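You operate a simulated robot arm through the tools that you are given. There is no shell and no other tool. Be economical: measure what you need, move in short steps, check, and stop when the job is done.

You are at the controls of a simulated two-armed robot. One attempt, no reset.

TASK
Brake the cart, lift the blue bin on with both hands and strap it down.
Fine: brake first; the bin goes in the middle of the cart top, the strap end in the cleat and the buckle lever down.
Where things are to end (x, y in the base frame): blue bin within 40 mm of [460, -530].
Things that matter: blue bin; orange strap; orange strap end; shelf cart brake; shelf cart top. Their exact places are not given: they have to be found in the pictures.

It is judged by the outcome, as a careful person would: the job done as asked, and still so three seconds after it is handed in. It fails if anything else is knocked over, pushed out of place, dropped, spilled or broken.

THE ROBOT
Two 7-joint arms with four-finger grippers on one trunk, on a base that drives. Base frame: it is fixed to the floor where the robot stands at the start and does not move with it; the origin is under the middle of the robot, x ahead of it, y to its left, z up. Units: mm, degrees, N and s.
The left shoulder is at the start at [40, 181, 1130], the right one opposite. With the tool pointing down near the work surface each hand reaches from about 300 to 820 mm from the robot's upright axis, wherever it stands, measured 20 degrees to its own side. Places, roughly: orange strap [-6200, -5100, 0]; shelf cart brake [500, 0, 800]; shelf cart top [500, -500, 700]. Payload 3.67 kg a hand.
Tool frame (each hand has its own): the origin (TCP) lies between the finger pads and is the grasp point; the fingertips stand 28 mm ahead of it; z points along the fingers, y is the line along which they close. The gripper opens to 112 mm. The gripper's body begins 73 mm behind the TCP.
Orientation is told as [roll, pitch, yaw] about the base's x, y, z axes, in that order, counted from this pose: with the fingers straight down and closing along the base's y, the tool's x points along the base's -x, its y along +y and its z along -z.

THE INTERFACE
- The arms move only by the tool servo_tool. It takes "left_series", "right_series" or both (then of equal length, played together; a hand with none holds still); each is a list of rows, each a list of 7 numbers: the opening in per cent of the stroke, from 0 (shut) to 100 (fully open), then the shift along the tool's x, y, z in cm, then the turn, a rotation vector about the tool's x, y, z in degrees. In form: [[fingers, dx, dy, dz, rx, ry, rz], ...]. A call has 1 to 20 rows; each row shifts and turns the commanded pose from where the row before left it, along the tool's axes as they then stand. Rows are played at 5 a second. More than 50 mm and 8.6 degrees between two rows, or a gripper value outside its range, and nothing of the call is played. A pose out of reach is approached as far as the arm can. The call stops where the force on the tool passes 40 N (or 10 N more than at its start, if that is more) or the arm is blocked; 0.2 s more then pass. The fingers move at their own pace and stop on an object; they squeeze with about 41 N. The grip force told is the motor's: it shows also when the fingers shut on nothing. Time passes only in rows, and 0.2 s behind the last, so rows that do not move let the fingers close. The reply holds the time, the measured pose of the TCP, the force on the tool along the base axes, the opening and the grip force, in the units named above and with some noise, with the torque about the TCP (base axes, N m) and any sound that the robot's microphone picked up.
- Cameras (640 x 400 px; columns grow to the right, rows downward): "scene" is now at [76.5, -71.5, 1358.9]; the picture's right is [-0.80, -0.61, 0.00], its down [-0.34, 0.44, -0.83] and it looks along [0.50, -0.66, -0.56] (base axes); focal length 214 px, centre (320, 200). "left" rides on the left gripper at [60, 18, -104] in its tool frame; the picture's right is [-0.29, 0.96, 0.00], its down [-0.80, -0.24, -0.55] and it looks along [-0.53, -0.16, 0.83] (tool axes); focal length 234 px, centre (320, 200). "right" rides on the right gripper at [60, -18, -104] in its tool frame; the picture's right is [0.29, 0.96, 0.00], its down [-0.80, 0.24, -0.55] and it looks along [-0.53, 0.16, 0.83] (tool axes); focal length 234 px, centre (320, 200).
- camera(camera): a new picture of that camera. It takes no simulated time.
- raise_lower(by): slides the trunk up (or, below 0, down) by that many mm; the arms and the scene camera ride with it, the base frame stays. It gives what a move gives, with no picture.
- roll_base(legs): drives the robot by 1 to 6 legs, each [ahead, left, turn to the left] in mm, mm and degrees, along the robot's own axes; the way and the turn of a leg run together, so that a leg with both is an arc; at most 1500 mm and 180 degrees a leg. The arms and the cameras ride along, it lands a little off, and it stops where it bumps. It gives what a move gives.
- turn_head(pan, tilt): turns the head with the scene camera to pan (to the left, within 86 degrees either way) and tilt (down, from -29 to 69), counted from straight ahead of the robot. It gives what a move gives.
- probe_pixels(camera, pixels): for up to 12 pixels [column, row] of the newest picture of that camera ("zoom" is the newest enlarged one), the place [x, y, z] in the base frame of the surface seen there, good to about 2 mm. It takes no simulated time.
- enlarge(camera, box): a new picture of the part [left, top, right, bottom] of that camera's present view, enlarged. It takes no simulated time.
- close_job(): hands the job in; it is judged then, once.

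Keep the steps short. Do not move on a guess: measure, check each grasp and each placing, and mend mistakes. In all there are 80 turns and 62 pictures (those below and enlarged ones count). Leave the grippers open and the arms clear of the work at the hand-in unless told otherwise, and finish with a single line.

The tools are called after "Call:" as a command line: name --argument value ..., lists and objects as JSON in quotes. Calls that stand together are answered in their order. servo_tool: Moves the arms, as the interface text tells. Its arguments: {"type":"object","properties":{"left_series":{"type":"array","items":{"type":"array","items":{"type":"number"}}},"right_series":{"type":"array","items":{"type":"array","items":{"type":"number"}}}},"required":[]} The other tools are called the same way: raise_lower (by) slides the trunk up or down; roll_base (legs) drives the base; turn_head (pan, tilt) turns the head that bears the scene camera; camera (camera) takes a picture; probe_pixels (camera, pixels) gives the place of the surface under pixels of a picture; enlarge (camera, box) takes an enlarged picture of a part of a camera's view; close_job () hands the job in.

At the start:

```text
t: 0.0
left_position: [503.0, -65.2, 1153.4]
left_orientation: [0.1, 0.0, 0.0]
left_force: [0.8, -0.3, 0.5]
left_torque: [0.0, 0.0, 0.02]
left_gripper_width: 112.0
left_finger_force: 0.0
right_position: [412.9, -531.1, 1188.3]
right_orientation: [0.0, 0.1, 0.0]
right_force: [-0.2, -0.6, 0.7]
right_torque: [-0.01, 0.04, -0.01]
right_gripper_width: 112.1
right_finger_force: 0.1
trunk travel left (down, up): [-250.0, 264.0]
robot x, y, heading: [-1.8, 0.8, -0.1]
head pan, tilt: [-52.7, 33.7]
```

scene: 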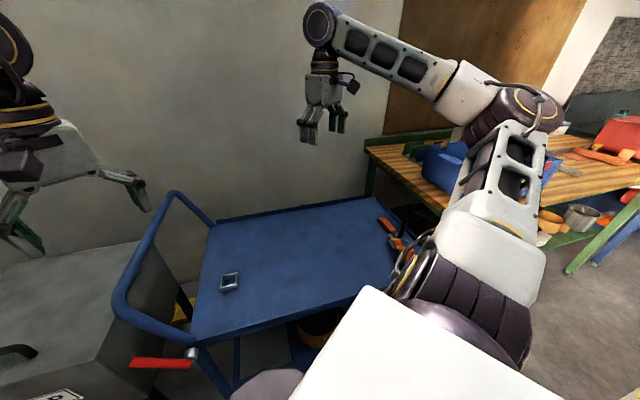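
right: 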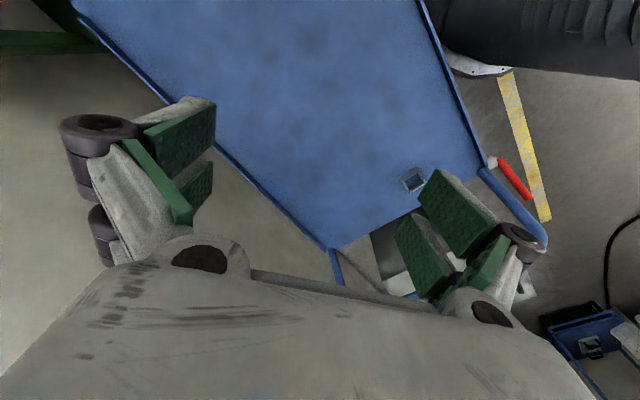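
left: 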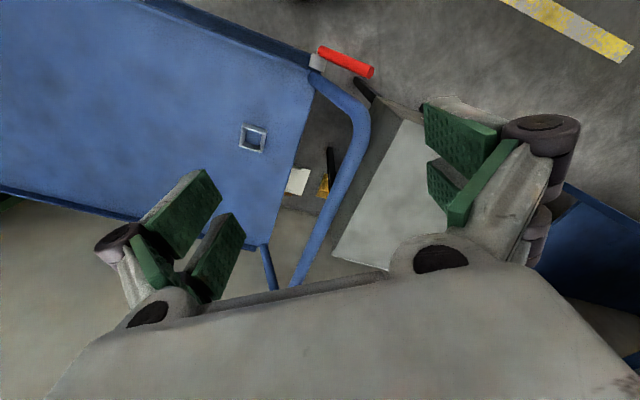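

I see the blue cart, the red brake lever near (160,362), a cleat-like frame at (230,282), something orange at (390,235) and a blue thing on the bench at (440,165). I'll measure these first.

Call:
probe_pixels --camera "scene" --pixels '[[135, 362], [160, 362], [188, 362], [191, 352], [230, 282], [215, 228], [360, 200], [195, 335], [375, 285], [390, 235], [440, 165], [395, 150]]'

Call:
enlarge --camera "scene" --box '[340, 130, 500, 290]'

Call:
enlarge --camera "scene" --box '[100, 240, 290, 400]'

```text
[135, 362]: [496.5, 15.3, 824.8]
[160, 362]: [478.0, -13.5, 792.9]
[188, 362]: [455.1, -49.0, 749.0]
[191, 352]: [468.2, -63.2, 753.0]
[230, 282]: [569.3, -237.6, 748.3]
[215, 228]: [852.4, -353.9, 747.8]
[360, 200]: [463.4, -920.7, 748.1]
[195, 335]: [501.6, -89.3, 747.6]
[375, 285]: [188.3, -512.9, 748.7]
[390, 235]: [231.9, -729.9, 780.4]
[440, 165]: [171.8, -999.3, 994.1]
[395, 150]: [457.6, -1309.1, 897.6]
```

```text
2.50 times, centred on (420, 210) of scene
```

zoom: 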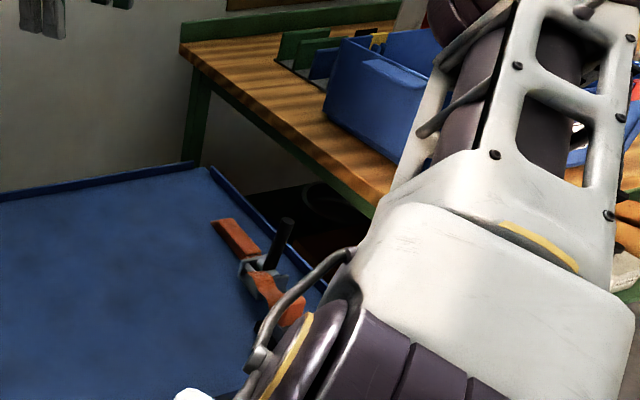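

```text
2.50 times, centred on (195, 320) of scene
```

zoom: 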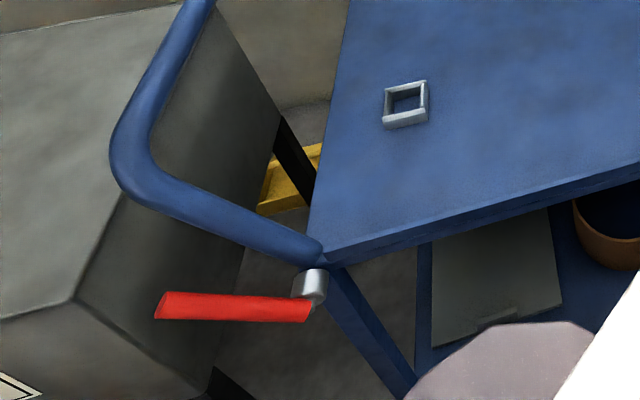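

The cart top is at z≈748 and the brake lever rises from a pivot near (468,-60,753). Next I'll look around for the blue bin.

Call:
turn_head --pan -86 --tilt 30

Call:
camera --camera "scene"

Call:
turn_head --pan 20 --tilt 40

Call:
camera --camera "scene"

```text
t: 1.0
left_position: [502.2, -64.6, 1153.5]
left_orientation: [0.0, 0.1, 0.0]
left_force: [1.2, -0.8, 0.5]
left_torque: [0.03, 0.02, 0.02]
left_gripper_width: 112.2
left_finger_force: 0.1
right_position: [412.3, -532.6, 1189.2]
right_orientation: [0.0, -0.1, -0.1]
right_force: [0.1, -1.0, -0.9]
right_torque: [0.01, 0.0, 0.03]
right_gripper_width: 112.0
right_finger_force: 0.1
trunk travel left (down, up): [-250.0, 264.0]
robot x, y, heading: [0.2, 2.2, -0.0]
head pan, tilt: [-85.9, 30.0]
```

```text
56 pictures are left
```

scene: 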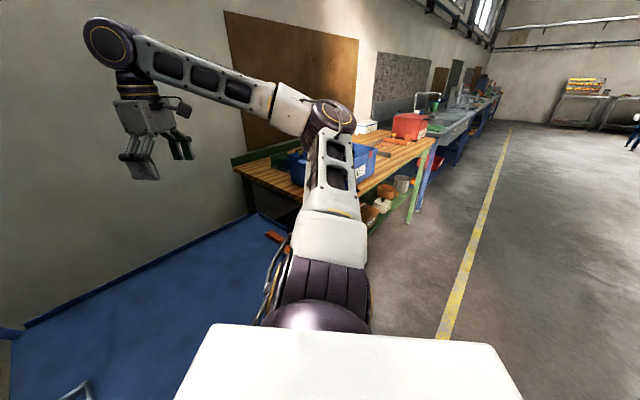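

```text
t: 2.8
left_position: [503.6, -63.9, 1154.7]
left_orientation: [0.0, 0.0, 0.1]
left_force: [0.4, -0.5, 0.6]
left_torque: [-0.02, -0.02, -0.04]
left_gripper_width: 112.1
left_finger_force: 0.1
right_position: [413.0, -531.3, 1188.6]
right_orientation: [0.0, 0.0, 0.0]
right_force: [-0.3, 0.7, -0.9]
right_torque: [-0.01, 0.02, 0.0]
right_gripper_width: 112.1
right_finger_force: 0.1
trunk travel left (down, up): [-250.0, 264.0]
robot x, y, heading: [0.5, 1.3, -0.1]
head pan, tilt: [20.0, 40.0]
```

```text
55 pictures are left
```

scene: 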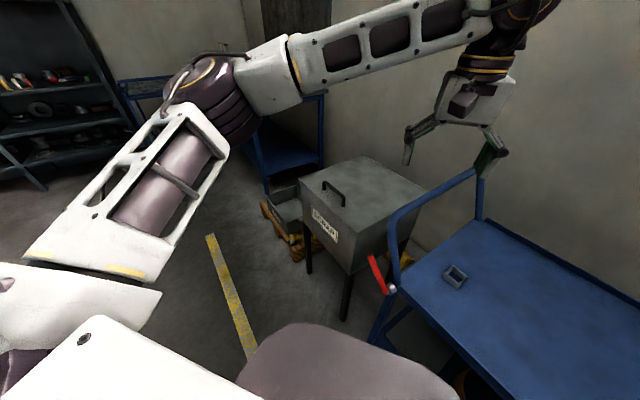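

The bin seems to be on the bench to the right, partly hidden by the arm. The brake comes first, so I'll look closely at its lever, around (380,275).

Call:
enlarge --camera "scene" --box '[320, 215, 480, 335]'

Call:
probe_pixels --camera "scene" --pixels '[[370, 257], [374, 266], [378, 274], [384, 287], [392, 288], [395, 230], [395, 260], [481, 190], [370, 200], [355, 270], [410, 205]]'

```text
3.33 times, centred on (400, 275) of scene
```

zoom: 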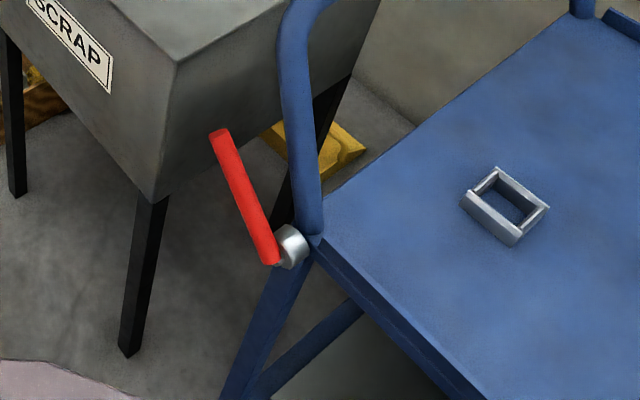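

```text
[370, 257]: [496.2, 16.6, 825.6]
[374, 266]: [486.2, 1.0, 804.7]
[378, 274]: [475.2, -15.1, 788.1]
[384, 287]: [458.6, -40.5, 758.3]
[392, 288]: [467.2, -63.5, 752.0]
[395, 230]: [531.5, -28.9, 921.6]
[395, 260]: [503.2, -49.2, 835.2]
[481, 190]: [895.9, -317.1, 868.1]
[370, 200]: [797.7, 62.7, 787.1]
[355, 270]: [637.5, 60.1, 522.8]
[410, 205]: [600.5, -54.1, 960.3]
```

The lever rises at 45° along the cart's long direction. I'll close the left hand, turn it 35° to line up with the lever, go over the tip at about (491,-2), and stop above it.

Call:
servo_tool --left_series '[[0, 0, 0, 0, 0, 0, 7], [0, 0, 0, 0, 0, 0, 7], [0, 0, 0, 0, 0, 0, 7], [0, 0, 0, 0, 0, 0, 7], [0, 0, 0, 0, 0, 0, 7], [0, 2.3, 2.2, 0, 0, 0, 0], [0, 2.3, 2.2, 0, 0, 0, 0], [0, 0, 0, 4.5, 0, 0, 0], [0, 0, 0, 4.5, 0, 0, 0], [0, 0, 0, 4.5, 0, 0, 0], [0, 0, 0, 4.5, 0, 0, 0], [0, 0, 0, 4.5, 0, 0, 0], [0, 0, 0, 4.5, 0, 0, 0], [0, 0, 0, 0, 0, 0, 0]]'

Call:
camera --camera "scene"

```text
t: 5.8
left_position: [489.6, -1.7, 881.3]
left_orientation: [0.0, 0.0, -35.0]
left_force: [-0.2, -0.2, -0.7]
left_torque: [-0.01, -0.03, 0.01]
left_gripper_width: 0.3
left_finger_force: 36.2
right_position: [412.1, -532.4, 1189.3]
right_orientation: [0.1, 0.0, 0.0]
right_force: [0.2, 0.3, 0.8]
right_torque: [-0.02, -0.01, 0.02]
right_gripper_width: 112.0
right_finger_force: 0.1
trunk travel left (down, up): [-250.0, 264.0]
robot x, y, heading: [-0.0, -0.3, 0.0]
head pan, tilt: [20.0, 40.0]
```

```text
53 pictures are left
```

scene: 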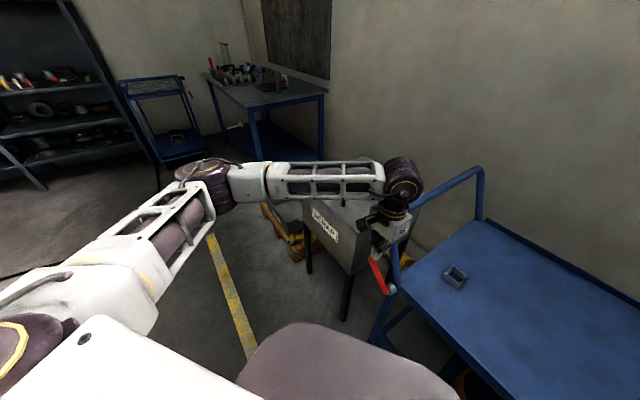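

The fingertips are just above the lever. Now I'll press down in small steps.

Call:
servo_tool --left_series '[[0, 0, 0, 1.5, 0, 0, 0], [0, 0, 0, 1.5, 0, 0, 0], [0, 0, 0, 1, 0, 0, 0], [0, 0, 0, 1, 0, 0, 0], [0, 0, 0, 1, 0, 0, 0], [0, 0, 0, 1, 0, 0, 0], [0, 0, 0, 1, 0, 0, 0], [0, 0, 0, 1, 0, 0, 0]]'

Call:
enlarge --camera "scene" --box '[320, 190, 480, 310]'

```text
t: 6.5
left_position: [489.2, -2.0, 861.4]
left_orientation: [-0.2, -0.8, -35.0]
left_force: [-21.4, 11.6, 12.3]
left_torque: [-1.03, -2.4, 0.19]
left_gripper_width: 0.0
left_finger_force: 35.9
right_position: [410.4, -529.7, 1190.5]
right_orientation: [0.0, -0.1, 0.1]
right_force: [0.4, 0.2, 0.0]
right_torque: [0.02, 0.03, 0.02]
right_gripper_width: 112.0
right_finger_force: 0.0
trunk travel left (down, up): [-250.0, 264.0]
robot x, y, heading: [0.3, 0.3, 0.3]
head pan, tilt: [20.0, 40.0]
stopped in row 3 (left hand): the force on the tool passed its limit at 55 N (the readings are from after the stop); the commanded pose is now the measured one
```

```text
3.33 times, centred on (400, 250) of scene
```

zoom: 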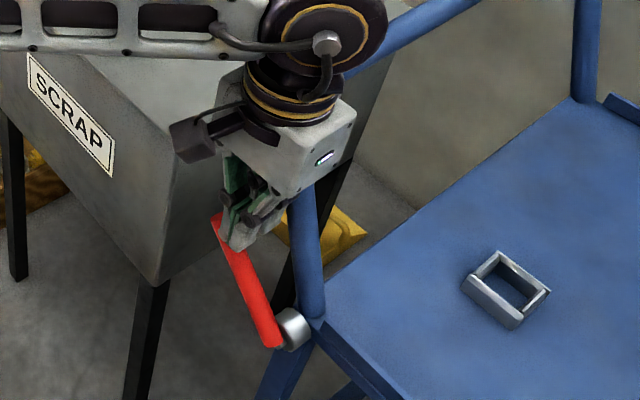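

The pushback is horizontal, away from the rail, and its torque places the contact about 100 mm above the TCP. So the gripper body is touching the rail. I'll back up, tilt the hand 20° away from the rail and come down again.

Call:
servo_tool --left_series '[[0, 0.8, 0, -2, 0, 0, 0], [0, 0, 0, 0, 0, -7, 0], [0, 0, 0, 0, 0, -7, 0], [0, 0, 0, 0, 0, -6, 0], [0, 0.34, 0, 0.94, 0, 0, 0], [0, 0.34, 0, 0.94, 0, 0, 0], [0, 0.34, 0, 0.94, 0, 0, 0], [0, 0.34, 0, 0.94, 0, 0, 0], [0, 0.34, 0, 0.94, 0, 0, 0], [0, 0.34, 0, 0.94, 0, 0, 0], [0, 0, 0, 0, 0, 0, 0]]'

Call:
enlarge --camera "scene" --box '[320, 190, 480, 310]'

```text
t: 8.9
left_position: [487.5, 1.0, 819.5]
left_orientation: [0.0, -20.7, -35.0]
left_force: [0.7, 0.6, 0.7]
left_torque: [-0.01, 0.0, 0.01]
left_gripper_width: 0.0
left_finger_force: 34.7
right_position: [411.5, -531.0, 1189.5]
right_orientation: [0.0, -0.1, 0.0]
right_force: [-0.4, 0.1, 0.3]
right_torque: [-0.01, 0.02, -0.01]
right_gripper_width: 111.7
right_finger_force: 0.0
trunk travel left (down, up): [-250.0, 264.0]
robot x, y, heading: [-0.0, 0.1, -0.3]
head pan, tilt: [20.0, 40.0]
```

```text
3.33 times, centred on (400, 250) of scene
```

zoom: 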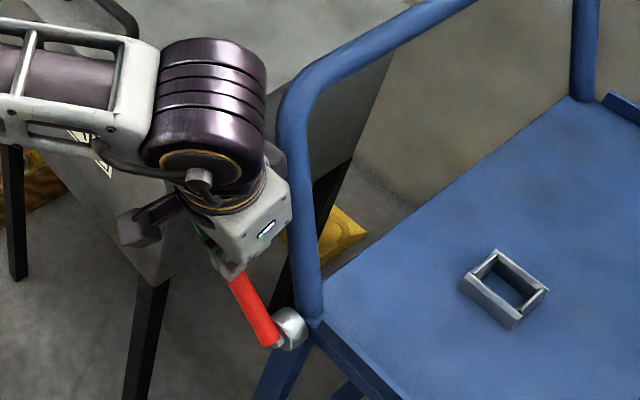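

Call:
probe_pixels --camera "zoom" --pixels '[[233, 280], [245, 300], [260, 325], [268, 340], [285, 315]]'

Call:
camera --camera "left"

```text
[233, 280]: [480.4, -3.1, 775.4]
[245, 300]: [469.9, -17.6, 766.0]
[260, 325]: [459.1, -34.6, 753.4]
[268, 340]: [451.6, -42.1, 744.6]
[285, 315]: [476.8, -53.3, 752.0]
```

```text
50 pictures are left
```

left: 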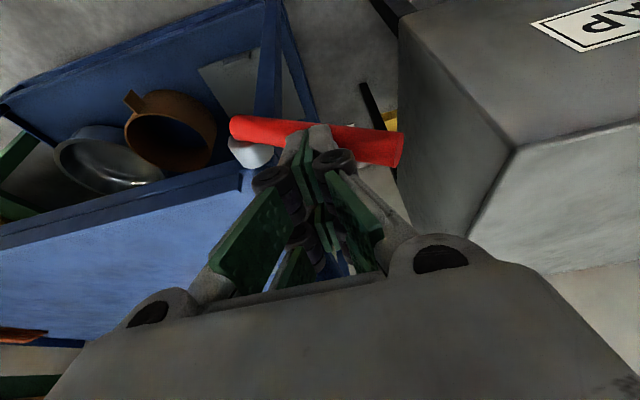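

The lever has come down to about 32° and is following. I'll keep pressing until it stops.

Call:
servo_tool --left_series '[[0, 0.34, 0, 0.94, 0, 0, 0], [0, 0.34, 0, 0.94, 0, 0, 0], [0, 0.34, 0, 0.94, 0, 0, 0], [0, 0.34, 0, 0.94, 0, 0, 0], [0, 0.34, 0, 0.94, 0, 0, 0], [0, 0.34, 0, 0.94, 0, 0, 0]]'

Call:
enlarge --camera "scene" --box '[320, 190, 480, 310]'

```text
t: 10.3
left_position: [486.8, 0.6, 764.7]
left_orientation: [-0.1, -21.2, -35.0]
left_force: [-3.5, 3.7, 20.4]
left_torque: [0.02, 0.21, -0.03]
left_gripper_width: 0.1
left_finger_force: 35.2
right_position: [410.1, -531.0, 1191.1]
right_orientation: [-0.1, -0.1, 0.0]
right_force: [0.1, -0.5, 0.4]
right_torque: [0.0, 0.0, 0.01]
right_gripper_width: 112.1
right_finger_force: 0.1
trunk travel left (down, up): [-250.0, 264.0]
robot x, y, heading: [-0.2, 0.5, -0.0]
head pan, tilt: [20.0, 40.0]
```

```text
3.33 times, centred on (400, 250) of scene
```

zoom: 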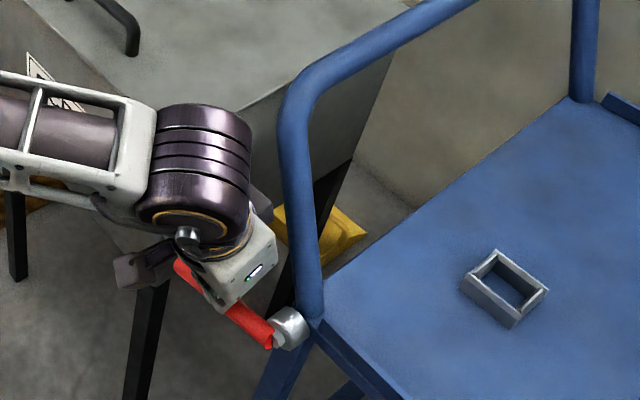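

Call:
probe_pixels --camera "zoom" --pixels '[[180, 266], [235, 312], [250, 325], [268, 340]]'

Call:
servo_tool --left_series '[[0, 0.17, 0, 0.47, 0, 0, 0], [0, 0.17, 0, 0.47, 0, 0, 0], [0, 0.17, 0, 0.47, 0, 0, 0], [0, 0.17, 0, 0.47, 0, 0, 0]]'

```text
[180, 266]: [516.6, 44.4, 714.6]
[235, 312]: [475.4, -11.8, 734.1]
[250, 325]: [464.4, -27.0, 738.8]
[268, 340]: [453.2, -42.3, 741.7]
```

```text
t: 10.6
left_position: [486.7, 0.3, 763.4]
left_orientation: [0.0, -21.2, -35.0]
left_force: [-10.1, 8.5, 17.7]
left_torque: [0.13, 0.45, -0.08]
left_gripper_width: 0.1
left_finger_force: 35.9
right_position: [411.5, -529.8, 1189.8]
right_orientation: [0.0, 0.0, 0.1]
right_force: [0.0, -1.0, 0.1]
right_torque: [-0.02, 0.03, 0.03]
right_gripper_width: 112.0
right_finger_force: 0.1
trunk travel left (down, up): [-250.0, 264.0]
robot x, y, heading: [-2.1, -0.5, 0.3]
head pan, tilt: [20.0, 40.0]
stopped in row 1 (left hand): the force on the tool passed its limit at 45 N (the readings are from after the stop); the commanded pose is now the measured one
```

The lever is at its end stop, about 20° below level. I'll lift off along the tool, rise well clear and check that the lever stays down.

Call:
servo_tool --left_series '[[0, 0, 0, -3, 0, 0, 0], [0, 0, 0, -4, 0, 0, 0], [0, 0, 0, -4, 0, 0, 0], [0, -1.4, 0, -4, 0, 0, 0], [0, -1.6, 0, -4.5, 0, 0, 0], [0, -1.6, 0, -4.5, 0, 0, 0], [0, -1.6, 0, -4.5, 0, 0, 0], [0, -1.6, 0, -4.5, 0, 0, 0], [50, 0, 0, 0, 0, 7, 0], [100, 0, 0, 0, 0, 7, 0], [100, 0, 0, 0, 0, 6, 0]]'

Call:
enlarge --camera "scene" --box '[320, 190, 480, 310]'

Call:
turn_head --pan -50 --tilt 35

Call:
camera --camera "scene"

```text
t: 13.0
left_position: [450.8, 26.0, 1098.1]
left_orientation: [-0.1, -1.0, -34.9]
left_force: [-0.1, 0.1, -0.3]
left_torque: [-0.02, 0.04, 0.01]
left_gripper_width: 98.5
left_finger_force: 0.1
right_position: [413.8, -530.9, 1188.3]
right_orientation: [0.0, 0.0, 0.0]
right_force: [-0.2, 0.0, 0.6]
right_torque: [-0.01, 0.02, -0.03]
right_gripper_width: 111.8
right_finger_force: 0.1
trunk travel left (down, up): [-250.0, 264.0]
robot x, y, heading: [-0.3, 1.7, -0.0]
head pan, tilt: [20.0, 40.0]
```

```text
3.33 times, centred on (400, 250) of scene
```

zoom: 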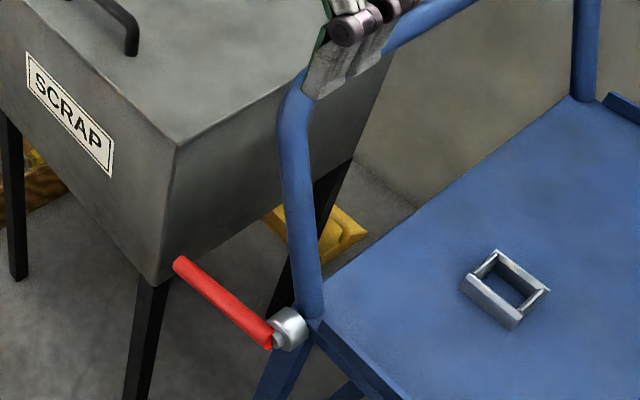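

```text
t: 14.4
left_position: [451.7, 26.2, 1098.2]
left_orientation: [0.0, -1.1, -34.9]
left_force: [-0.1, -0.8, 0.5]
left_torque: [0.02, -0.03, 0.01]
left_gripper_width: 111.8
left_finger_force: 0.1
right_position: [412.6, -531.2, 1189.0]
right_orientation: [0.1, 0.0, 0.0]
right_force: [1.3, 0.6, -0.2]
right_torque: [-0.01, -0.01, -0.01]
right_gripper_width: 112.1
right_finger_force: 0.1
trunk travel left (down, up): [-250.0, 264.0]
robot x, y, heading: [1.0, -1.3, 0.1]
head pan, tilt: [-50.0, 35.0]
```

```text
47 pictures are left
```

scene: 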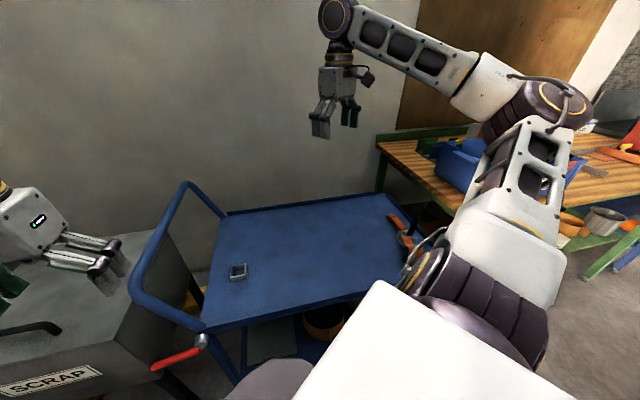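

The brake stays down. Next I'll turn the robot about 60° to the right for a clear view of the bench and the strap. The arms ride above 1090 mm, and I'll measure the bench first.

Call:
probe_pixels --camera "scene" --pixels '[[382, 150], [440, 190], [445, 207], [440, 165], [465, 150], [480, 130], [590, 185], [605, 215], [560, 225], [572, 175], [395, 222], [405, 240]]'

Call:
roll_base --legs '[[0, 0, -50]]'

Call:
turn_head --pan -5 --tilt 35

Call:
camera --camera "scene"

```text
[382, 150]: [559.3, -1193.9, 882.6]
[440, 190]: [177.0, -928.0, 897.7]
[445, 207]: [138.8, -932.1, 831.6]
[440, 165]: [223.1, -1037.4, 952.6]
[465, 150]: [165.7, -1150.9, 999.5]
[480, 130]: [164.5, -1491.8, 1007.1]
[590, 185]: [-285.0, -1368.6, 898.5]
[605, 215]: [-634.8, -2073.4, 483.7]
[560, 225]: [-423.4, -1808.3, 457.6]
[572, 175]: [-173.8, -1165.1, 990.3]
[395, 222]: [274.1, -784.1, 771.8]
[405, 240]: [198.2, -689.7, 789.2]
```

```text
t: 17.3
left_position: [307.4, -331.1, 1097.8]
left_orientation: [0.1, -1.1, -85.4]
left_force: [0.1, 0.3, 0.0]
left_torque: [-0.01, -0.04, 0.0]
left_gripper_width: 112.2
left_finger_force: 0.1
right_position: [-146.2, -655.8, 1189.2]
right_orientation: [0.0, 0.0, -50.3]
right_force: [0.9, -1.0, 0.1]
right_torque: [-0.01, -0.01, -0.01]
right_gripper_width: 111.8
right_finger_force: 0.0
trunk travel left (down, up): [-250.0, 264.0]
robot x, y, heading: [0.3, 0.0, -50.4]
head pan, tilt: [-50.0, 35.0]
```

```text
t: 18.4
left_position: [307.0, -330.8, 1098.6]
left_orientation: [0.0, -1.1, -85.4]
left_force: [0.1, 0.7, -0.5]
left_torque: [0.01, -0.04, 0.03]
left_gripper_width: 111.9
left_finger_force: 0.0
right_position: [-146.7, -655.9, 1190.4]
right_orientation: [-0.1, 0.0, -50.2]
right_force: [-0.4, 0.7, 1.0]
right_torque: [0.0, -0.02, 0.02]
right_gripper_width: 112.0
right_finger_force: 0.0
trunk travel left (down, up): [-250.0, 264.0]
robot x, y, heading: [2.9, 0.8, -50.4]
head pan, tilt: [-5.0, 35.0]
```

```text
46 pictures are left
```

scene: 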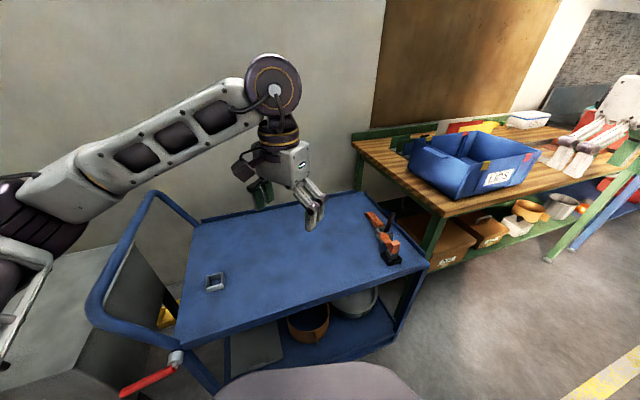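

Now the bin is in clear view, in the region (405–540, 130–200). I'll enlarge the bin and the strap.

Call:
enlarge --camera "scene" --box '[380, 100, 560, 212]'

Call:
probe_pixels --camera "scene" --pixels '[[353, 142], [438, 216], [420, 150], [472, 161], [538, 150], [478, 133], [410, 172], [455, 199], [535, 163], [440, 176], [505, 175], [560, 200]]'

Call:
enlarge --camera "scene" --box '[340, 190, 440, 290]'

```text
3.56 times, centred on (470, 156) of scene
```

zoom: 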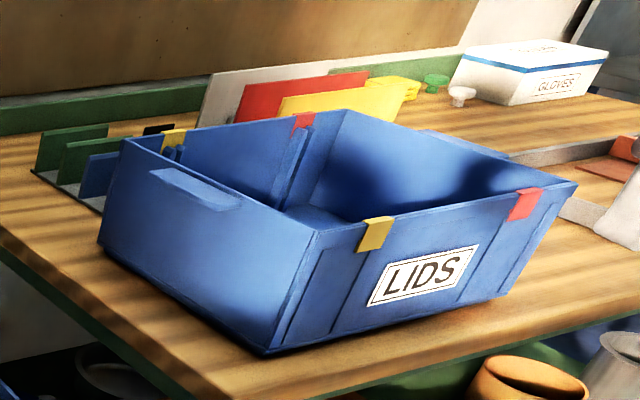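

```text
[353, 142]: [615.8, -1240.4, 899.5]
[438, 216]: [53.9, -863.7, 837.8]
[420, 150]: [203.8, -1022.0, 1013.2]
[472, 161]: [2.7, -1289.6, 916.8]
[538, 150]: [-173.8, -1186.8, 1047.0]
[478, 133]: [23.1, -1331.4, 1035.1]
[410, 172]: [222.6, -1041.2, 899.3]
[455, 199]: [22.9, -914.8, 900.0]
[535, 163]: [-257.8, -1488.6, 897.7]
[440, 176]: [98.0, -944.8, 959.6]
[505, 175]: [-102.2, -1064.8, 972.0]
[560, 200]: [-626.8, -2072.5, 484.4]
```

```text
4.00 times, centred on (390, 240) of scene
```

zoom: 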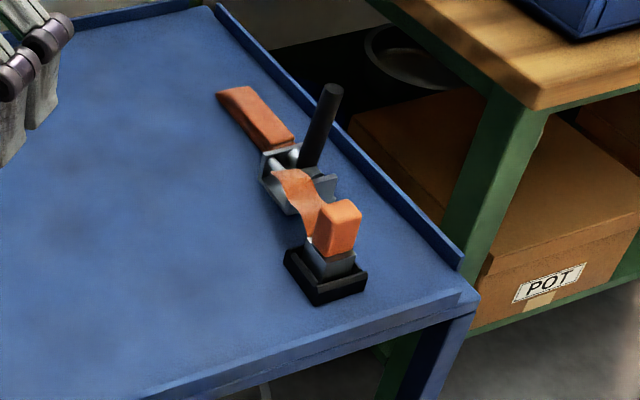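

Probing the strap and buckle parts in this enlarged view.

Call:
probe_pixels --camera "zoom" --pixels '[[222, 96], [245, 92], [290, 145], [330, 92], [312, 160], [275, 155], [295, 175], [310, 210], [338, 208], [335, 245], [330, 262], [325, 298]]'

Call:
enlarge --camera "scene" --box '[400, 110, 550, 210]'

```text
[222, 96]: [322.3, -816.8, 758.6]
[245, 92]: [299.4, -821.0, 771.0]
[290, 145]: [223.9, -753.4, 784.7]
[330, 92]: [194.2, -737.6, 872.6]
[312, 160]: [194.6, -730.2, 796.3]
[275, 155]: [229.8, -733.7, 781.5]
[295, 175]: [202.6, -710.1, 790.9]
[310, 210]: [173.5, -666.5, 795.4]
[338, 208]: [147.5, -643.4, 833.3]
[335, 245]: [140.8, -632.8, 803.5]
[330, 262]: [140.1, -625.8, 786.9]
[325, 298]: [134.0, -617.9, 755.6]
```

```text
4.00 times, centred on (475, 160) of scene
```

zoom: 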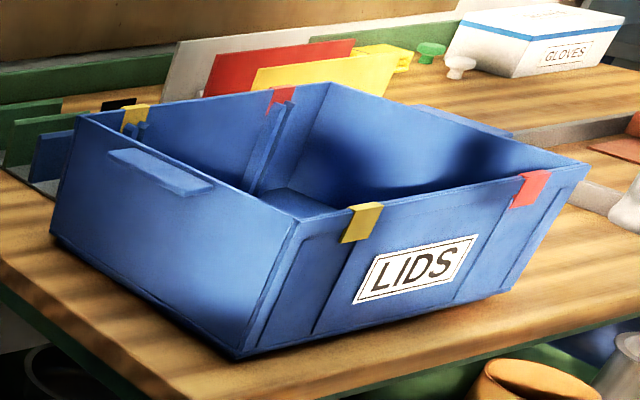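

Call:
probe_pixels --camera "zoom" --pixels '[[78, 118], [298, 222], [586, 168], [332, 84], [52, 232], [235, 355], [512, 287], [115, 155], [185, 194], [212, 186], [365, 208], [460, 110]]'

Call:
probe_pixels --camera "scene" --pixels '[[214, 281], [207, 275], [221, 272], [180, 345], [428, 265], [370, 192], [203, 218], [215, 288]]'

```text
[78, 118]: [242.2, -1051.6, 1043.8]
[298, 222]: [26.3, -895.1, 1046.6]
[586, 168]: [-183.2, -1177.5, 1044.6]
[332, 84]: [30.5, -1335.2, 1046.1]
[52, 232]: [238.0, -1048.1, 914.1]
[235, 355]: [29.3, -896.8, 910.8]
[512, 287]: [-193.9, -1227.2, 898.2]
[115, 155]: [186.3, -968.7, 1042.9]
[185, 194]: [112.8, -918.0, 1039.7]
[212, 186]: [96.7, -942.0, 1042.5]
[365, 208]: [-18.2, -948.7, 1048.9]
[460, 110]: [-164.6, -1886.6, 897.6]
```

```text
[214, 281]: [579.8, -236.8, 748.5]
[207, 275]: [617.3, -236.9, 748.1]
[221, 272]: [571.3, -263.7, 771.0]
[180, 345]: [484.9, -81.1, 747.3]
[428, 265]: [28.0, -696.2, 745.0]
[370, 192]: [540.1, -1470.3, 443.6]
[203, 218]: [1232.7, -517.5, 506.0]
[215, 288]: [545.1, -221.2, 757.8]
```

The bin's rim corners are about (242,-1052), (26,-895), (-183,-1177) and (30,-1335) at z≈1046. Its centre is (29,-1115), its long axis lies at about 53.5° and it has grip ledges on its short ends. It is parallel to the cart, so I can face it square at heading -36.5° and later slide straight left. I'll drive there now.

Call:
roll_base --legs '[[0, 0, 13.9], [0, -880, 0]]'

Call:
turn_head --pan 0 --tilt 40

Call:
camera --camera "scene"

```text
t: 24.1
left_position: [-147.3, -959.2, 1098.0]
left_orientation: [0.1, -1.1, -71.5]
left_force: [1.2, -0.4, -0.8]
left_torque: [0.0, -0.02, 0.02]
left_gripper_width: 112.3
left_finger_force: 0.0
right_position: [-507.8, -1385.2, 1189.4]
right_orientation: [0.0, 0.0, -36.3]
right_force: [0.8, 0.7, 0.6]
right_torque: [0.01, 0.01, -0.04]
right_gripper_width: 112.1
right_finger_force: 0.0
trunk travel left (down, up): [-250.0, 264.0]
robot x, y, heading: [-526.2, -711.1, -36.2]
head pan, tilt: [-5.0, 35.0]
```

```text
t: 24.8
left_position: [-146.9, -960.2, 1098.0]
left_orientation: [0.1, -1.1, -71.3]
left_force: [0.7, -0.7, -0.1]
left_torque: [0.02, -0.01, 0.01]
left_gripper_width: 111.7
left_finger_force: 0.0
right_position: [-508.3, -1386.4, 1189.9]
right_orientation: [0.1, 0.0, -36.2]
right_force: [-0.1, 0.1, 0.2]
right_torque: [0.03, 0.02, -0.01]
right_gripper_width: 111.7
right_finger_force: 0.0
trunk travel left (down, up): [-250.0, 264.0]
robot x, y, heading: [-525.0, -713.2, -36.4]
head pan, tilt: [0.0, 40.0]
```

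```text
42 pictures are left
```

scene: 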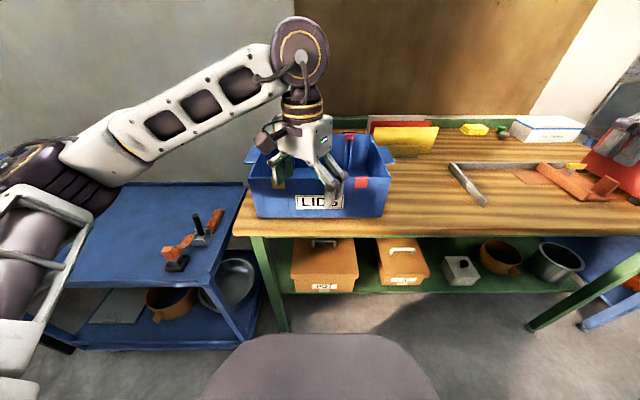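

I'll lift the left hand, turn it square and bring both hands above the two end ledges. That also gives each hand camera a close view.

Call:
servo_tool --left_series '[[100, 0, 0, -4, 0, 1, 0], [100, 0, 0, -4, 0, 0, -7], [100, 0, 0, 0, 0, 0, -7], [100, 0, 0, 0, 0, 0, -7], [100, 0, 0, 0, 0, 0, -7], [100, 0, 0, 0, 0, 0, -7], [100, -3.9, 2.87, 0, 0, 0, 0], [100, -3.9, 2.87, 0, 0, 0, 0], [100, -3.9, 2.87, 0, 0, 0, 0], [100, -3.9, 2.87, 0, 0, 0, 0], [100, -3.9, 2.87, 0, 0, 0, 0], [100, -3.9, 2.87, 0, 0, 0, 0], [100, 0, 0, 0, 0, 0, 0]]' --right_series '[[100, 0, 0, 0, 0, 0, 0], [100, -3.0, 3.83, 0, 0, 0, 0], [100, -3.0, 3.83, 0, 0, 0, 0], [100, -3.0, 3.83, 0, 0, 0, 0], [100, -3.0, 3.83, 0, 0, 0, 0], [100, -3.0, 3.83, 0, 0, 0, 0], [100, -3.0, 3.83, 0, 0, 0, 0], [100, -3.0, 3.83, 0, 0, 0, 0], [100, -3.0, 3.83, 0, 0, 0, 0], [100, -3.0, 3.83, 0, 0, 0, 0], [100, 0, 0, 0, 0, 0, 0], [100, 0, 0, 0, 0, 0, 0], [100, 0, 0, 0, 0, 0, 0]]'

Call:
camera --camera "left"

Call:
camera --camera "right"

Call:
camera --camera "scene"

```text
t: 27.6
left_position: [142.0, -958.8, 1178.5]
left_orientation: [0.0, -0.2, -36.4]
left_force: [-0.1, -0.2, 0.7]
left_torque: [-0.04, -0.02, 0.03]
left_gripper_width: 111.9
left_finger_force: 0.0
right_position: [-147.7, -1285.3, 1189.1]
right_orientation: [-0.2, -0.1, -36.1]
right_force: [-0.4, 0.0, 0.0]
right_torque: [-0.03, -0.02, -0.01]
right_gripper_width: 111.9
right_finger_force: 0.0
right hand out of reach, approached as far as the arm can: row 9, 10
trunk travel left (down, up): [-250.0, 264.0]
robot x, y, heading: [-523.6, -714.0, -36.3]
head pan, tilt: [0.0, 40.0]
```

```text
41 pictures are left
```

left: 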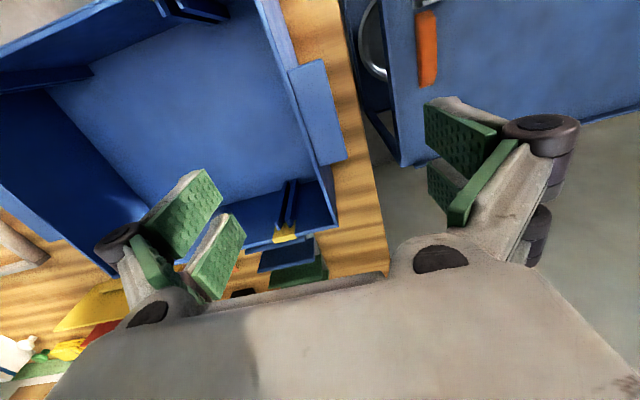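

```text
40 pictures are left
```

right: 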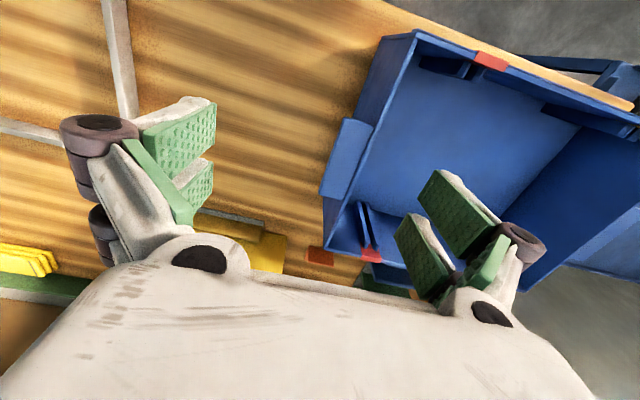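

```text
39 pictures are left
```

scene: 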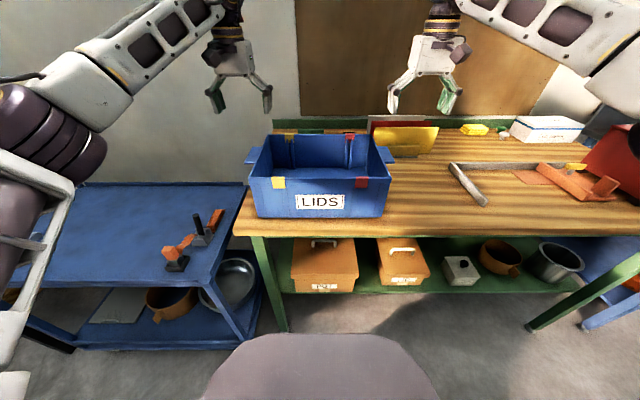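

The right arm ran out of reach, so I need to come closer. First I'll measure both ledges in the hand pictures.

Call:
probe_pixels --camera "left" --pixels '[[292, 70], [320, 63], [343, 157], [318, 162], [306, 115], [332, 112], [298, 130], [292, 132], [301, 110], [340, 225], [335, 135]]'

Call:
probe_pixels --camera "right" --pixels '[[347, 121], [370, 126], [343, 195], [323, 192], [335, 155], [355, 160], [362, 150], [368, 150], [416, 33], [330, 235]]'

Call:
roll_base --legs '[[110, 0, 0]]'

```text
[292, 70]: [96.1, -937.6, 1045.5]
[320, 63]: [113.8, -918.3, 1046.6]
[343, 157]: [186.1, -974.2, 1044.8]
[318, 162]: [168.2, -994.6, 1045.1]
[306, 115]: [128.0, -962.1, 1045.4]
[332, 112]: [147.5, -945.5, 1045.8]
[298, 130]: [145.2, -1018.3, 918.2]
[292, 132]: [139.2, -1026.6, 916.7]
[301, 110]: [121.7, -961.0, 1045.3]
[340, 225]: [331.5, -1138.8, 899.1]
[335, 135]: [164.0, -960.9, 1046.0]
```

```text
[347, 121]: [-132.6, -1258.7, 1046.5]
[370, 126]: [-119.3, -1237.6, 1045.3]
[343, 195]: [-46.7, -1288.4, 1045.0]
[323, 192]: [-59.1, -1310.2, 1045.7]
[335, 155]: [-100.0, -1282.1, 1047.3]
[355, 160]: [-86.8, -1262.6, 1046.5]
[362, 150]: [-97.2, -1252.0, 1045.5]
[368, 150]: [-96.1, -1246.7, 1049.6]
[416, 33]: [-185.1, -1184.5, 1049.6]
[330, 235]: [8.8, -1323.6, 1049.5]
```

```text
t: 28.8
left_position: [230.6, -1025.1, 1177.8]
left_orientation: [-0.2, -0.1, -36.4]
left_force: [-0.3, 0.2, -0.4]
left_torque: [-0.02, 0.01, -0.02]
left_gripper_width: 112.0
left_finger_force: 0.1
right_position: [-58.6, -1351.5, 1189.6]
right_orientation: [0.0, 0.0, -36.1]
right_force: [0.0, 0.1, -0.1]
right_torque: [0.02, 0.01, -0.01]
right_gripper_width: 111.9
right_finger_force: 0.0
trunk travel left (down, up): [-250.0, 264.0]
robot x, y, heading: [-435.1, -779.1, -36.5]
head pan, tilt: [0.0, 40.0]
```

The ledge centres are left (141,-956) and right (-89.5,-1274), top z≈1046. I'll move over them and come down to about 1090, then check before going around the walls.

Call:
servo_tool --left_series '[[100, 3.76, 0, 0, 0, 0, 0], [100, 3.76, 0, 0, 0, 0, 0], [100, 3.76, 0, 0, 0, 0, 0], [100, 0, 0, 2.9, 0, 0, 0], [100, 0, 0, 2.9, 0, 0, 0], [100, 0, 0, 2.9, 0, 0, 0], [100, 0, 0, 0, 0, 0, 0]]' --right_series '[[100, 2.37, 1.57, 0, 0, 0, 0], [100, 2.37, 1.57, 0, 0, 0, 0], [100, 2.37, 1.57, 0, 0, 0, 0], [100, 0, 0, 3.3, 0, 0, 0], [100, 0, 0, 3.3, 0, 0, 0], [100, 0, 0, 3.3, 0, 0, 0], [100, 0, 0, 0, 0, 0, 0]]'

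Call:
camera --camera "scene"

```text
t: 30.4
left_position: [139.1, -958.8, 1091.2]
left_orientation: [-0.2, 0.0, -36.4]
left_force: [0.6, -0.8, -0.4]
left_torque: [-0.01, -0.03, -0.03]
left_gripper_width: 112.1
left_finger_force: 0.0
right_position: [-89.3, -1271.5, 1088.8]
right_orientation: [0.1, 0.0, -36.1]
right_force: [-0.4, -0.4, 0.5]
right_torque: [-0.02, 0.0, -0.03]
right_gripper_width: 111.8
right_finger_force: 0.1
trunk travel left (down, up): [-250.0, 264.0]
robot x, y, heading: [-435.0, -780.3, -36.3]
head pan, tilt: [0.0, 40.0]
```

```text
38 pictures are left
```

scene: 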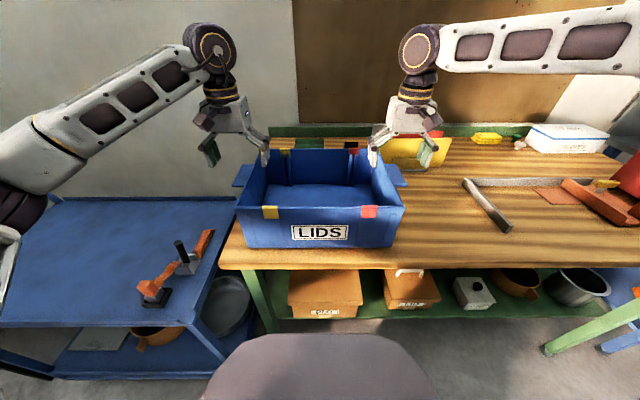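

Both hands straddle their end walls. Now I'll go down to TCP z≈1034 and close.

Call:
servo_tool --left_series '[[100, 0, 0, 2, 0, 0, 0], [100, 0, 0, 2, 0, 0, 0], [100, 0, 0, 1.6, 0, 0, 0], [60, 0, 0, 0, 0, 0, 0], [20, 0, 0, 0, 0, 0, 0], [0, 0, 0, 0, 0, 0, 0], [0, 0, 0, 0, 0, 0, 0], [0, 0, 0, 0, 0, 0, 0]]' --right_series '[[100, 0, 0, 2, 0, 0, 0], [100, 0, 0, 2, 0, 0, 0], [100, 0, 0, 1.4, 0, 0, 0], [60, 0, 0, 0, 0, 0, 0], [20, 0, 0, 0, 0, 0, 0], [0, 0, 0, 0, 0, 0, 0], [0, 0, 0, 0, 0, 0, 0], [0, 0, 0, 0, 0, 0, 0]]'

Call:
camera --camera "scene"

```text
t: 32.2
left_position: [140.6, -958.4, 1033.7]
left_orientation: [0.0, -0.1, -36.3]
left_force: [3.7, 3.7, -0.1]
left_torque: [-0.8, 0.78, 0.82]
left_gripper_width: 38.0
left_finger_force: 41.1
right_position: [-88.3, -1272.6, 1037.2]
right_orientation: [0.0, 0.0, -36.1]
right_force: [-5.2, -3.9, 1.0]
right_torque: [0.67, -0.61, 0.3]
right_gripper_width: 38.2
right_finger_force: 41.0
trunk travel left (down, up): [-250.0, 264.0]
robot x, y, heading: [-436.5, -778.5, -36.3]
head pan, tilt: [0.0, 40.0]
```

```text
37 pictures are left
```

scene: 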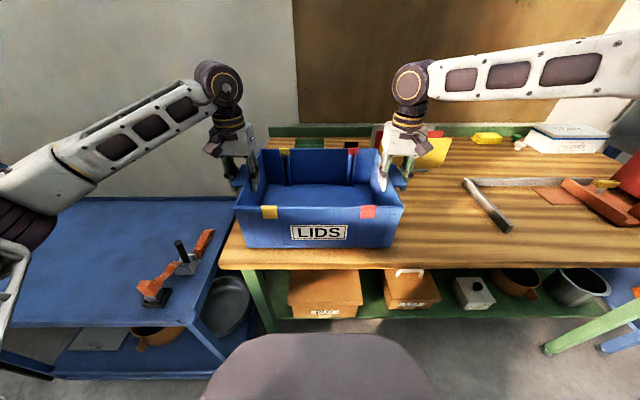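

Both hands hold at 38 mm. I'll lift both together by 30 mm to test.

Call:
servo_tool --left_series '[[0, 0, 0, -0.5, 0, 0, 0], [0, 0, 0, -0.5, 0, 0, 0], [0, 0, 0, -1, 0, 0, 0], [0, 0, 0, -1, 0, 0, 0], [0, 0, 0, 0, 0, 0, 0]]' --right_series '[[0, 0, 0, -0.5, 0, 0, 0], [0, 0, 0, -0.5, 0, 0, 0], [0, 0, 0, -1, 0, 0, 0], [0, 0, 0, -1, 0, 0, 0], [0, 0, 0, 0, 0, 0, 0]]'

Call:
camera --camera "scene"

```text
t: 33.4
left_position: [140.5, -958.4, 1064.6]
left_orientation: [-0.1, 0.0, -36.3]
left_force: [9.3, 6.3, -5.4]
left_torque: [-0.56, 0.86, 1.25]
left_gripper_width: 38.0
left_finger_force: 41.2
right_position: [-87.0, -1272.2, 1065.7]
right_orientation: [-0.1, 0.1, -36.1]
right_force: [-9.0, -5.7, -4.3]
right_torque: [0.89, -1.04, 0.41]
right_gripper_width: 38.2
right_finger_force: 40.9
trunk travel left (down, up): [-250.0, 264.0]
robot x, y, heading: [-436.1, -774.5, -36.2]
head pan, tilt: [0.0, 40.0]
```

```text
36 pictures are left
```

scene: 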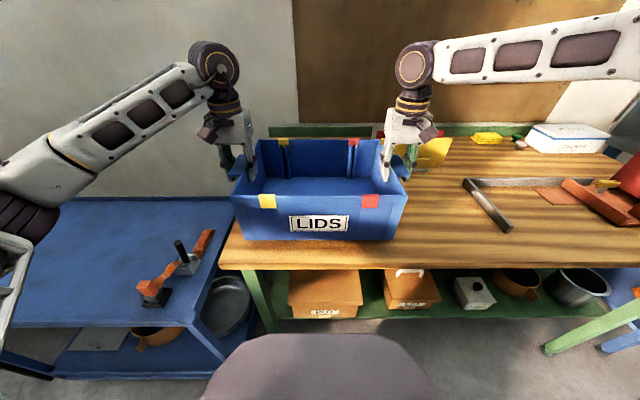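

The bin is up, weighing about 1 kg, and level. Before sliding left I'll check how far the robot's base sticks out towards the cart, and raise the trunk for clearance.

Call:
probe_pixels --camera "scene" --pixels '[[320, 338], [270, 345], [220, 380], [320, 390], [120, 325], [200, 372], [120, 378], [35, 378], [205, 330], [270, 330]]'

Call:
raise_lower --by 80

```text
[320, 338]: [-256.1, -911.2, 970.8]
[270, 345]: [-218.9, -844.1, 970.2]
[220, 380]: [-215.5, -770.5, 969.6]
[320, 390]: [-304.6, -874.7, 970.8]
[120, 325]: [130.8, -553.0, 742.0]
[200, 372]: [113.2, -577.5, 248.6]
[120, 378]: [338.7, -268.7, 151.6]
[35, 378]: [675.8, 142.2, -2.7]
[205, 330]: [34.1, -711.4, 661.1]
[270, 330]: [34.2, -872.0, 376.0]
```

```text
t: 34.6
left_position: [141.2, -958.4, 1144.2]
left_orientation: [-0.1, 0.0, -36.5]
left_force: [11.1, 8.5, -3.8]
left_torque: [-1.09, 0.53, 1.16]
left_gripper_width: 38.1
left_finger_force: 41.2
right_position: [-87.8, -1272.6, 1143.3]
right_orientation: [-0.1, 0.1, -36.1]
right_force: [-10.7, -9.3, -6.1]
right_torque: [0.71, -0.22, 0.39]
right_gripper_width: 38.4
right_finger_force: 40.4
trunk travel left (down, up): [-330.0, 184.0]
robot x, y, heading: [-438.7, -778.4, -36.5]
head pan, tilt: [0.0, 40.0]
```

That shape is the torso at z≈970, about 220 mm ahead. I'll back off 100 mm to keep clear of the cart, then slide left 727 mm with the bin at a bottom height of about 1008.

Call:
roll_base --legs '[[-100, 0, 0], [0, 727, 0]]'

Call:
camera --camera "scene"

```text
t: 39.4
left_position: [491.8, -312.1, 1143.4]
left_orientation: [0.0, 0.1, -36.5]
left_force: [15.2, 13.9, -5.5]
left_torque: [-0.72, 0.77, 1.22]
left_gripper_width: 38.0
left_finger_force: 41.1
right_position: [264.0, -626.1, 1144.4]
right_orientation: [-0.2, 0.0, -36.1]
right_force: [-15.1, -13.6, -4.2]
right_torque: [0.64, -0.69, 0.5]
right_gripper_width: 38.3
right_finger_force: 41.1
trunk travel left (down, up): [-330.0, 184.0]
robot x, y, heading: [-86.0, -130.9, -36.5]
head pan, tilt: [0.0, 40.0]
```

```text
35 pictures are left
```

scene: 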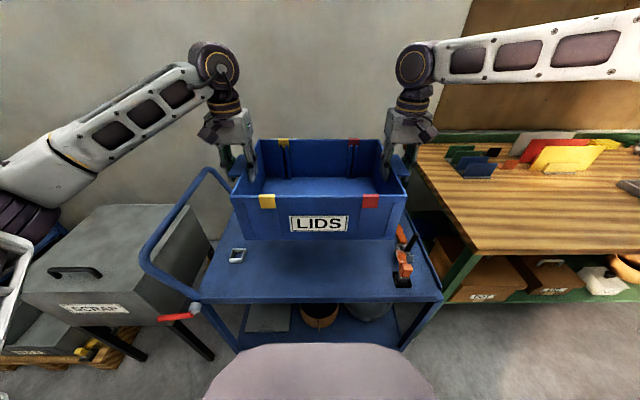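

The bin hangs level above the cart. I'll extend both arms 100 mm ahead, then lower the trunk part way and check.

Call:
servo_tool --left_series '[[0, -2.5, 0, 0, 0, 0, 0], [0, -2.5, 0, 0, 0, 0, 0], [0, -2.5, 0, 0, 0, 0, 0], [0, -2.5, 0, 0, 0, 0, 0], [0, 0, 0, 0, 0, 0, 0]]' --right_series '[[0, -2.5, 0, 0, 0, 0, 0], [0, -2.5, 0, 0, 0, 0, 0], [0, -2.5, 0, 0, 0, 0, 0], [0, -2.5, 0, 0, 0, 0, 0], [0, 0, 0, 0, 0, 0, 0]]'

Call:
raise_lower --by -130

Call:
turn_head --pan 0 --tilt 45

Call:
camera --camera "scene"

```text
t: 40.6
left_position: [567.7, -374.4, 1144.8]
left_orientation: [-0.4, 0.0, -37.2]
left_force: [-32.9, -21.5, -5.5]
left_torque: [-0.66, 1.23, -2.25]
left_gripper_width: 38.1
left_finger_force: 40.9
right_position: [327.8, -681.2, 1144.0]
right_orientation: [0.4, -0.4, -36.1]
right_force: [32.4, 22.2, -3.2]
right_torque: [0.8, -1.38, -2.71]
right_gripper_width: 39.2
right_finger_force: 41.3
right hand out of reach, approached as far as the arm can: row 4
trunk travel left (down, up): [-330.0, 184.0]
robot x, y, heading: [-84.8, -133.5, -36.5]
head pan, tilt: [0.0, 40.0]
```

```text
t: 42.2
left_position: [568.9, -376.4, 1014.6]
left_orientation: [-0.4, 0.2, -37.0]
left_force: [-36.4, -31.2, -4.9]
left_torque: [-1.08, 1.14, -1.64]
left_gripper_width: 38.0
left_finger_force: 40.6
right_position: [329.0, -682.7, 1014.1]
right_orientation: [0.5, -0.2, -36.1]
right_force: [35.2, 30.4, -4.2]
right_torque: [1.06, -1.1, -2.03]
right_gripper_width: 38.9
right_finger_force: 40.8
trunk travel left (down, up): [-200.0, 314.0]
robot x, y, heading: [-86.8, -131.0, -36.7]
head pan, tilt: [0.0, 40.0]
```

```text
t: 42.9
left_position: [568.2, -376.4, 1014.7]
left_orientation: [-0.4, 0.1, -37.0]
left_force: [-36.0, -30.3, -5.4]
left_torque: [-1.23, 1.13, -1.7]
left_gripper_width: 38.1
left_finger_force: 40.9
right_position: [329.7, -682.9, 1013.4]
right_orientation: [0.3, -0.3, -36.1]
right_force: [36.4, 29.8, -4.9]
right_torque: [1.21, -1.09, -2.14]
right_gripper_width: 39.1
right_finger_force: 40.9
trunk travel left (down, up): [-200.0, 314.0]
robot x, y, heading: [-82.8, -130.3, -36.4]
head pan, tilt: [0.0, 45.0]
```

```text
34 pictures are left
```

scene: 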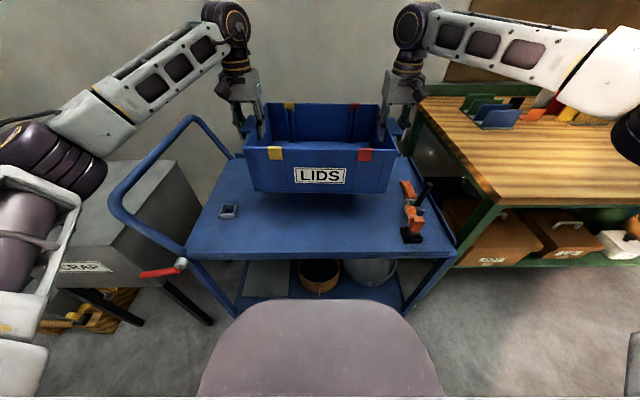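

The right arm reached its limit and the bin is under tension between the hands. I'll step both arms back 25 mm to release it, and drive the base forward the same amount instead.

Call:
servo_tool --left_series '[[0, 1.25, 0, 0, 0, 0, 0], [0, 1.25, 0, 0, 0, 0, 0], [0, 1.25, 0, 0, 0, 0, 0], [0, 0, 0, 0, 0, 0, 0]]' --right_series '[[0, 1.25, 0, 0, 0, 0, 0], [0, 1.25, 0, 0, 0, 0, 0], [0, 1.25, 0, 0, 0, 0, 0], [0, 0, 0, 0, 0, 0, 0]]'

Call:
roll_base --legs '[[38, 0, 0]]'

```text
t: 43.9
left_position: [536.5, -354.3, 1014.1]
left_orientation: [-0.4, 0.3, -37.1]
left_force: [-36.6, -33.2, -4.7]
left_torque: [-1.09, 0.96, -1.51]
left_gripper_width: 37.7
left_finger_force: 41.0
right_position: [299.3, -660.5, 1014.2]
right_orientation: [0.5, -0.2, -36.1]
right_force: [36.7, 33.0, -3.8]
right_torque: [1.26, -1.06, -2.01]
right_gripper_width: 39.0
right_finger_force: 40.6
trunk travel left (down, up): [-200.0, 314.0]
robot x, y, heading: [-87.5, -132.7, -36.5]
head pan, tilt: [0.0, 45.0]
```

```text
t: 44.7
left_position: [565.6, -374.8, 1015.4]
left_orientation: [-0.5, 0.1, -37.1]
left_force: [-37.0, -34.4, -6.6]
left_torque: [-1.09, 1.22, -1.52]
left_gripper_width: 37.7
left_finger_force: 40.6
right_position: [327.6, -681.6, 1013.3]
right_orientation: [0.5, -0.4, -36.2]
right_force: [38.2, 32.6, -4.6]
right_torque: [1.21, -1.25, -2.16]
right_gripper_width: 39.0
right_finger_force: 41.3
trunk travel left (down, up): [-200.0, 314.0]
robot x, y, heading: [-55.8, -152.0, -36.1]
head pan, tilt: [0.0, 45.0]
```

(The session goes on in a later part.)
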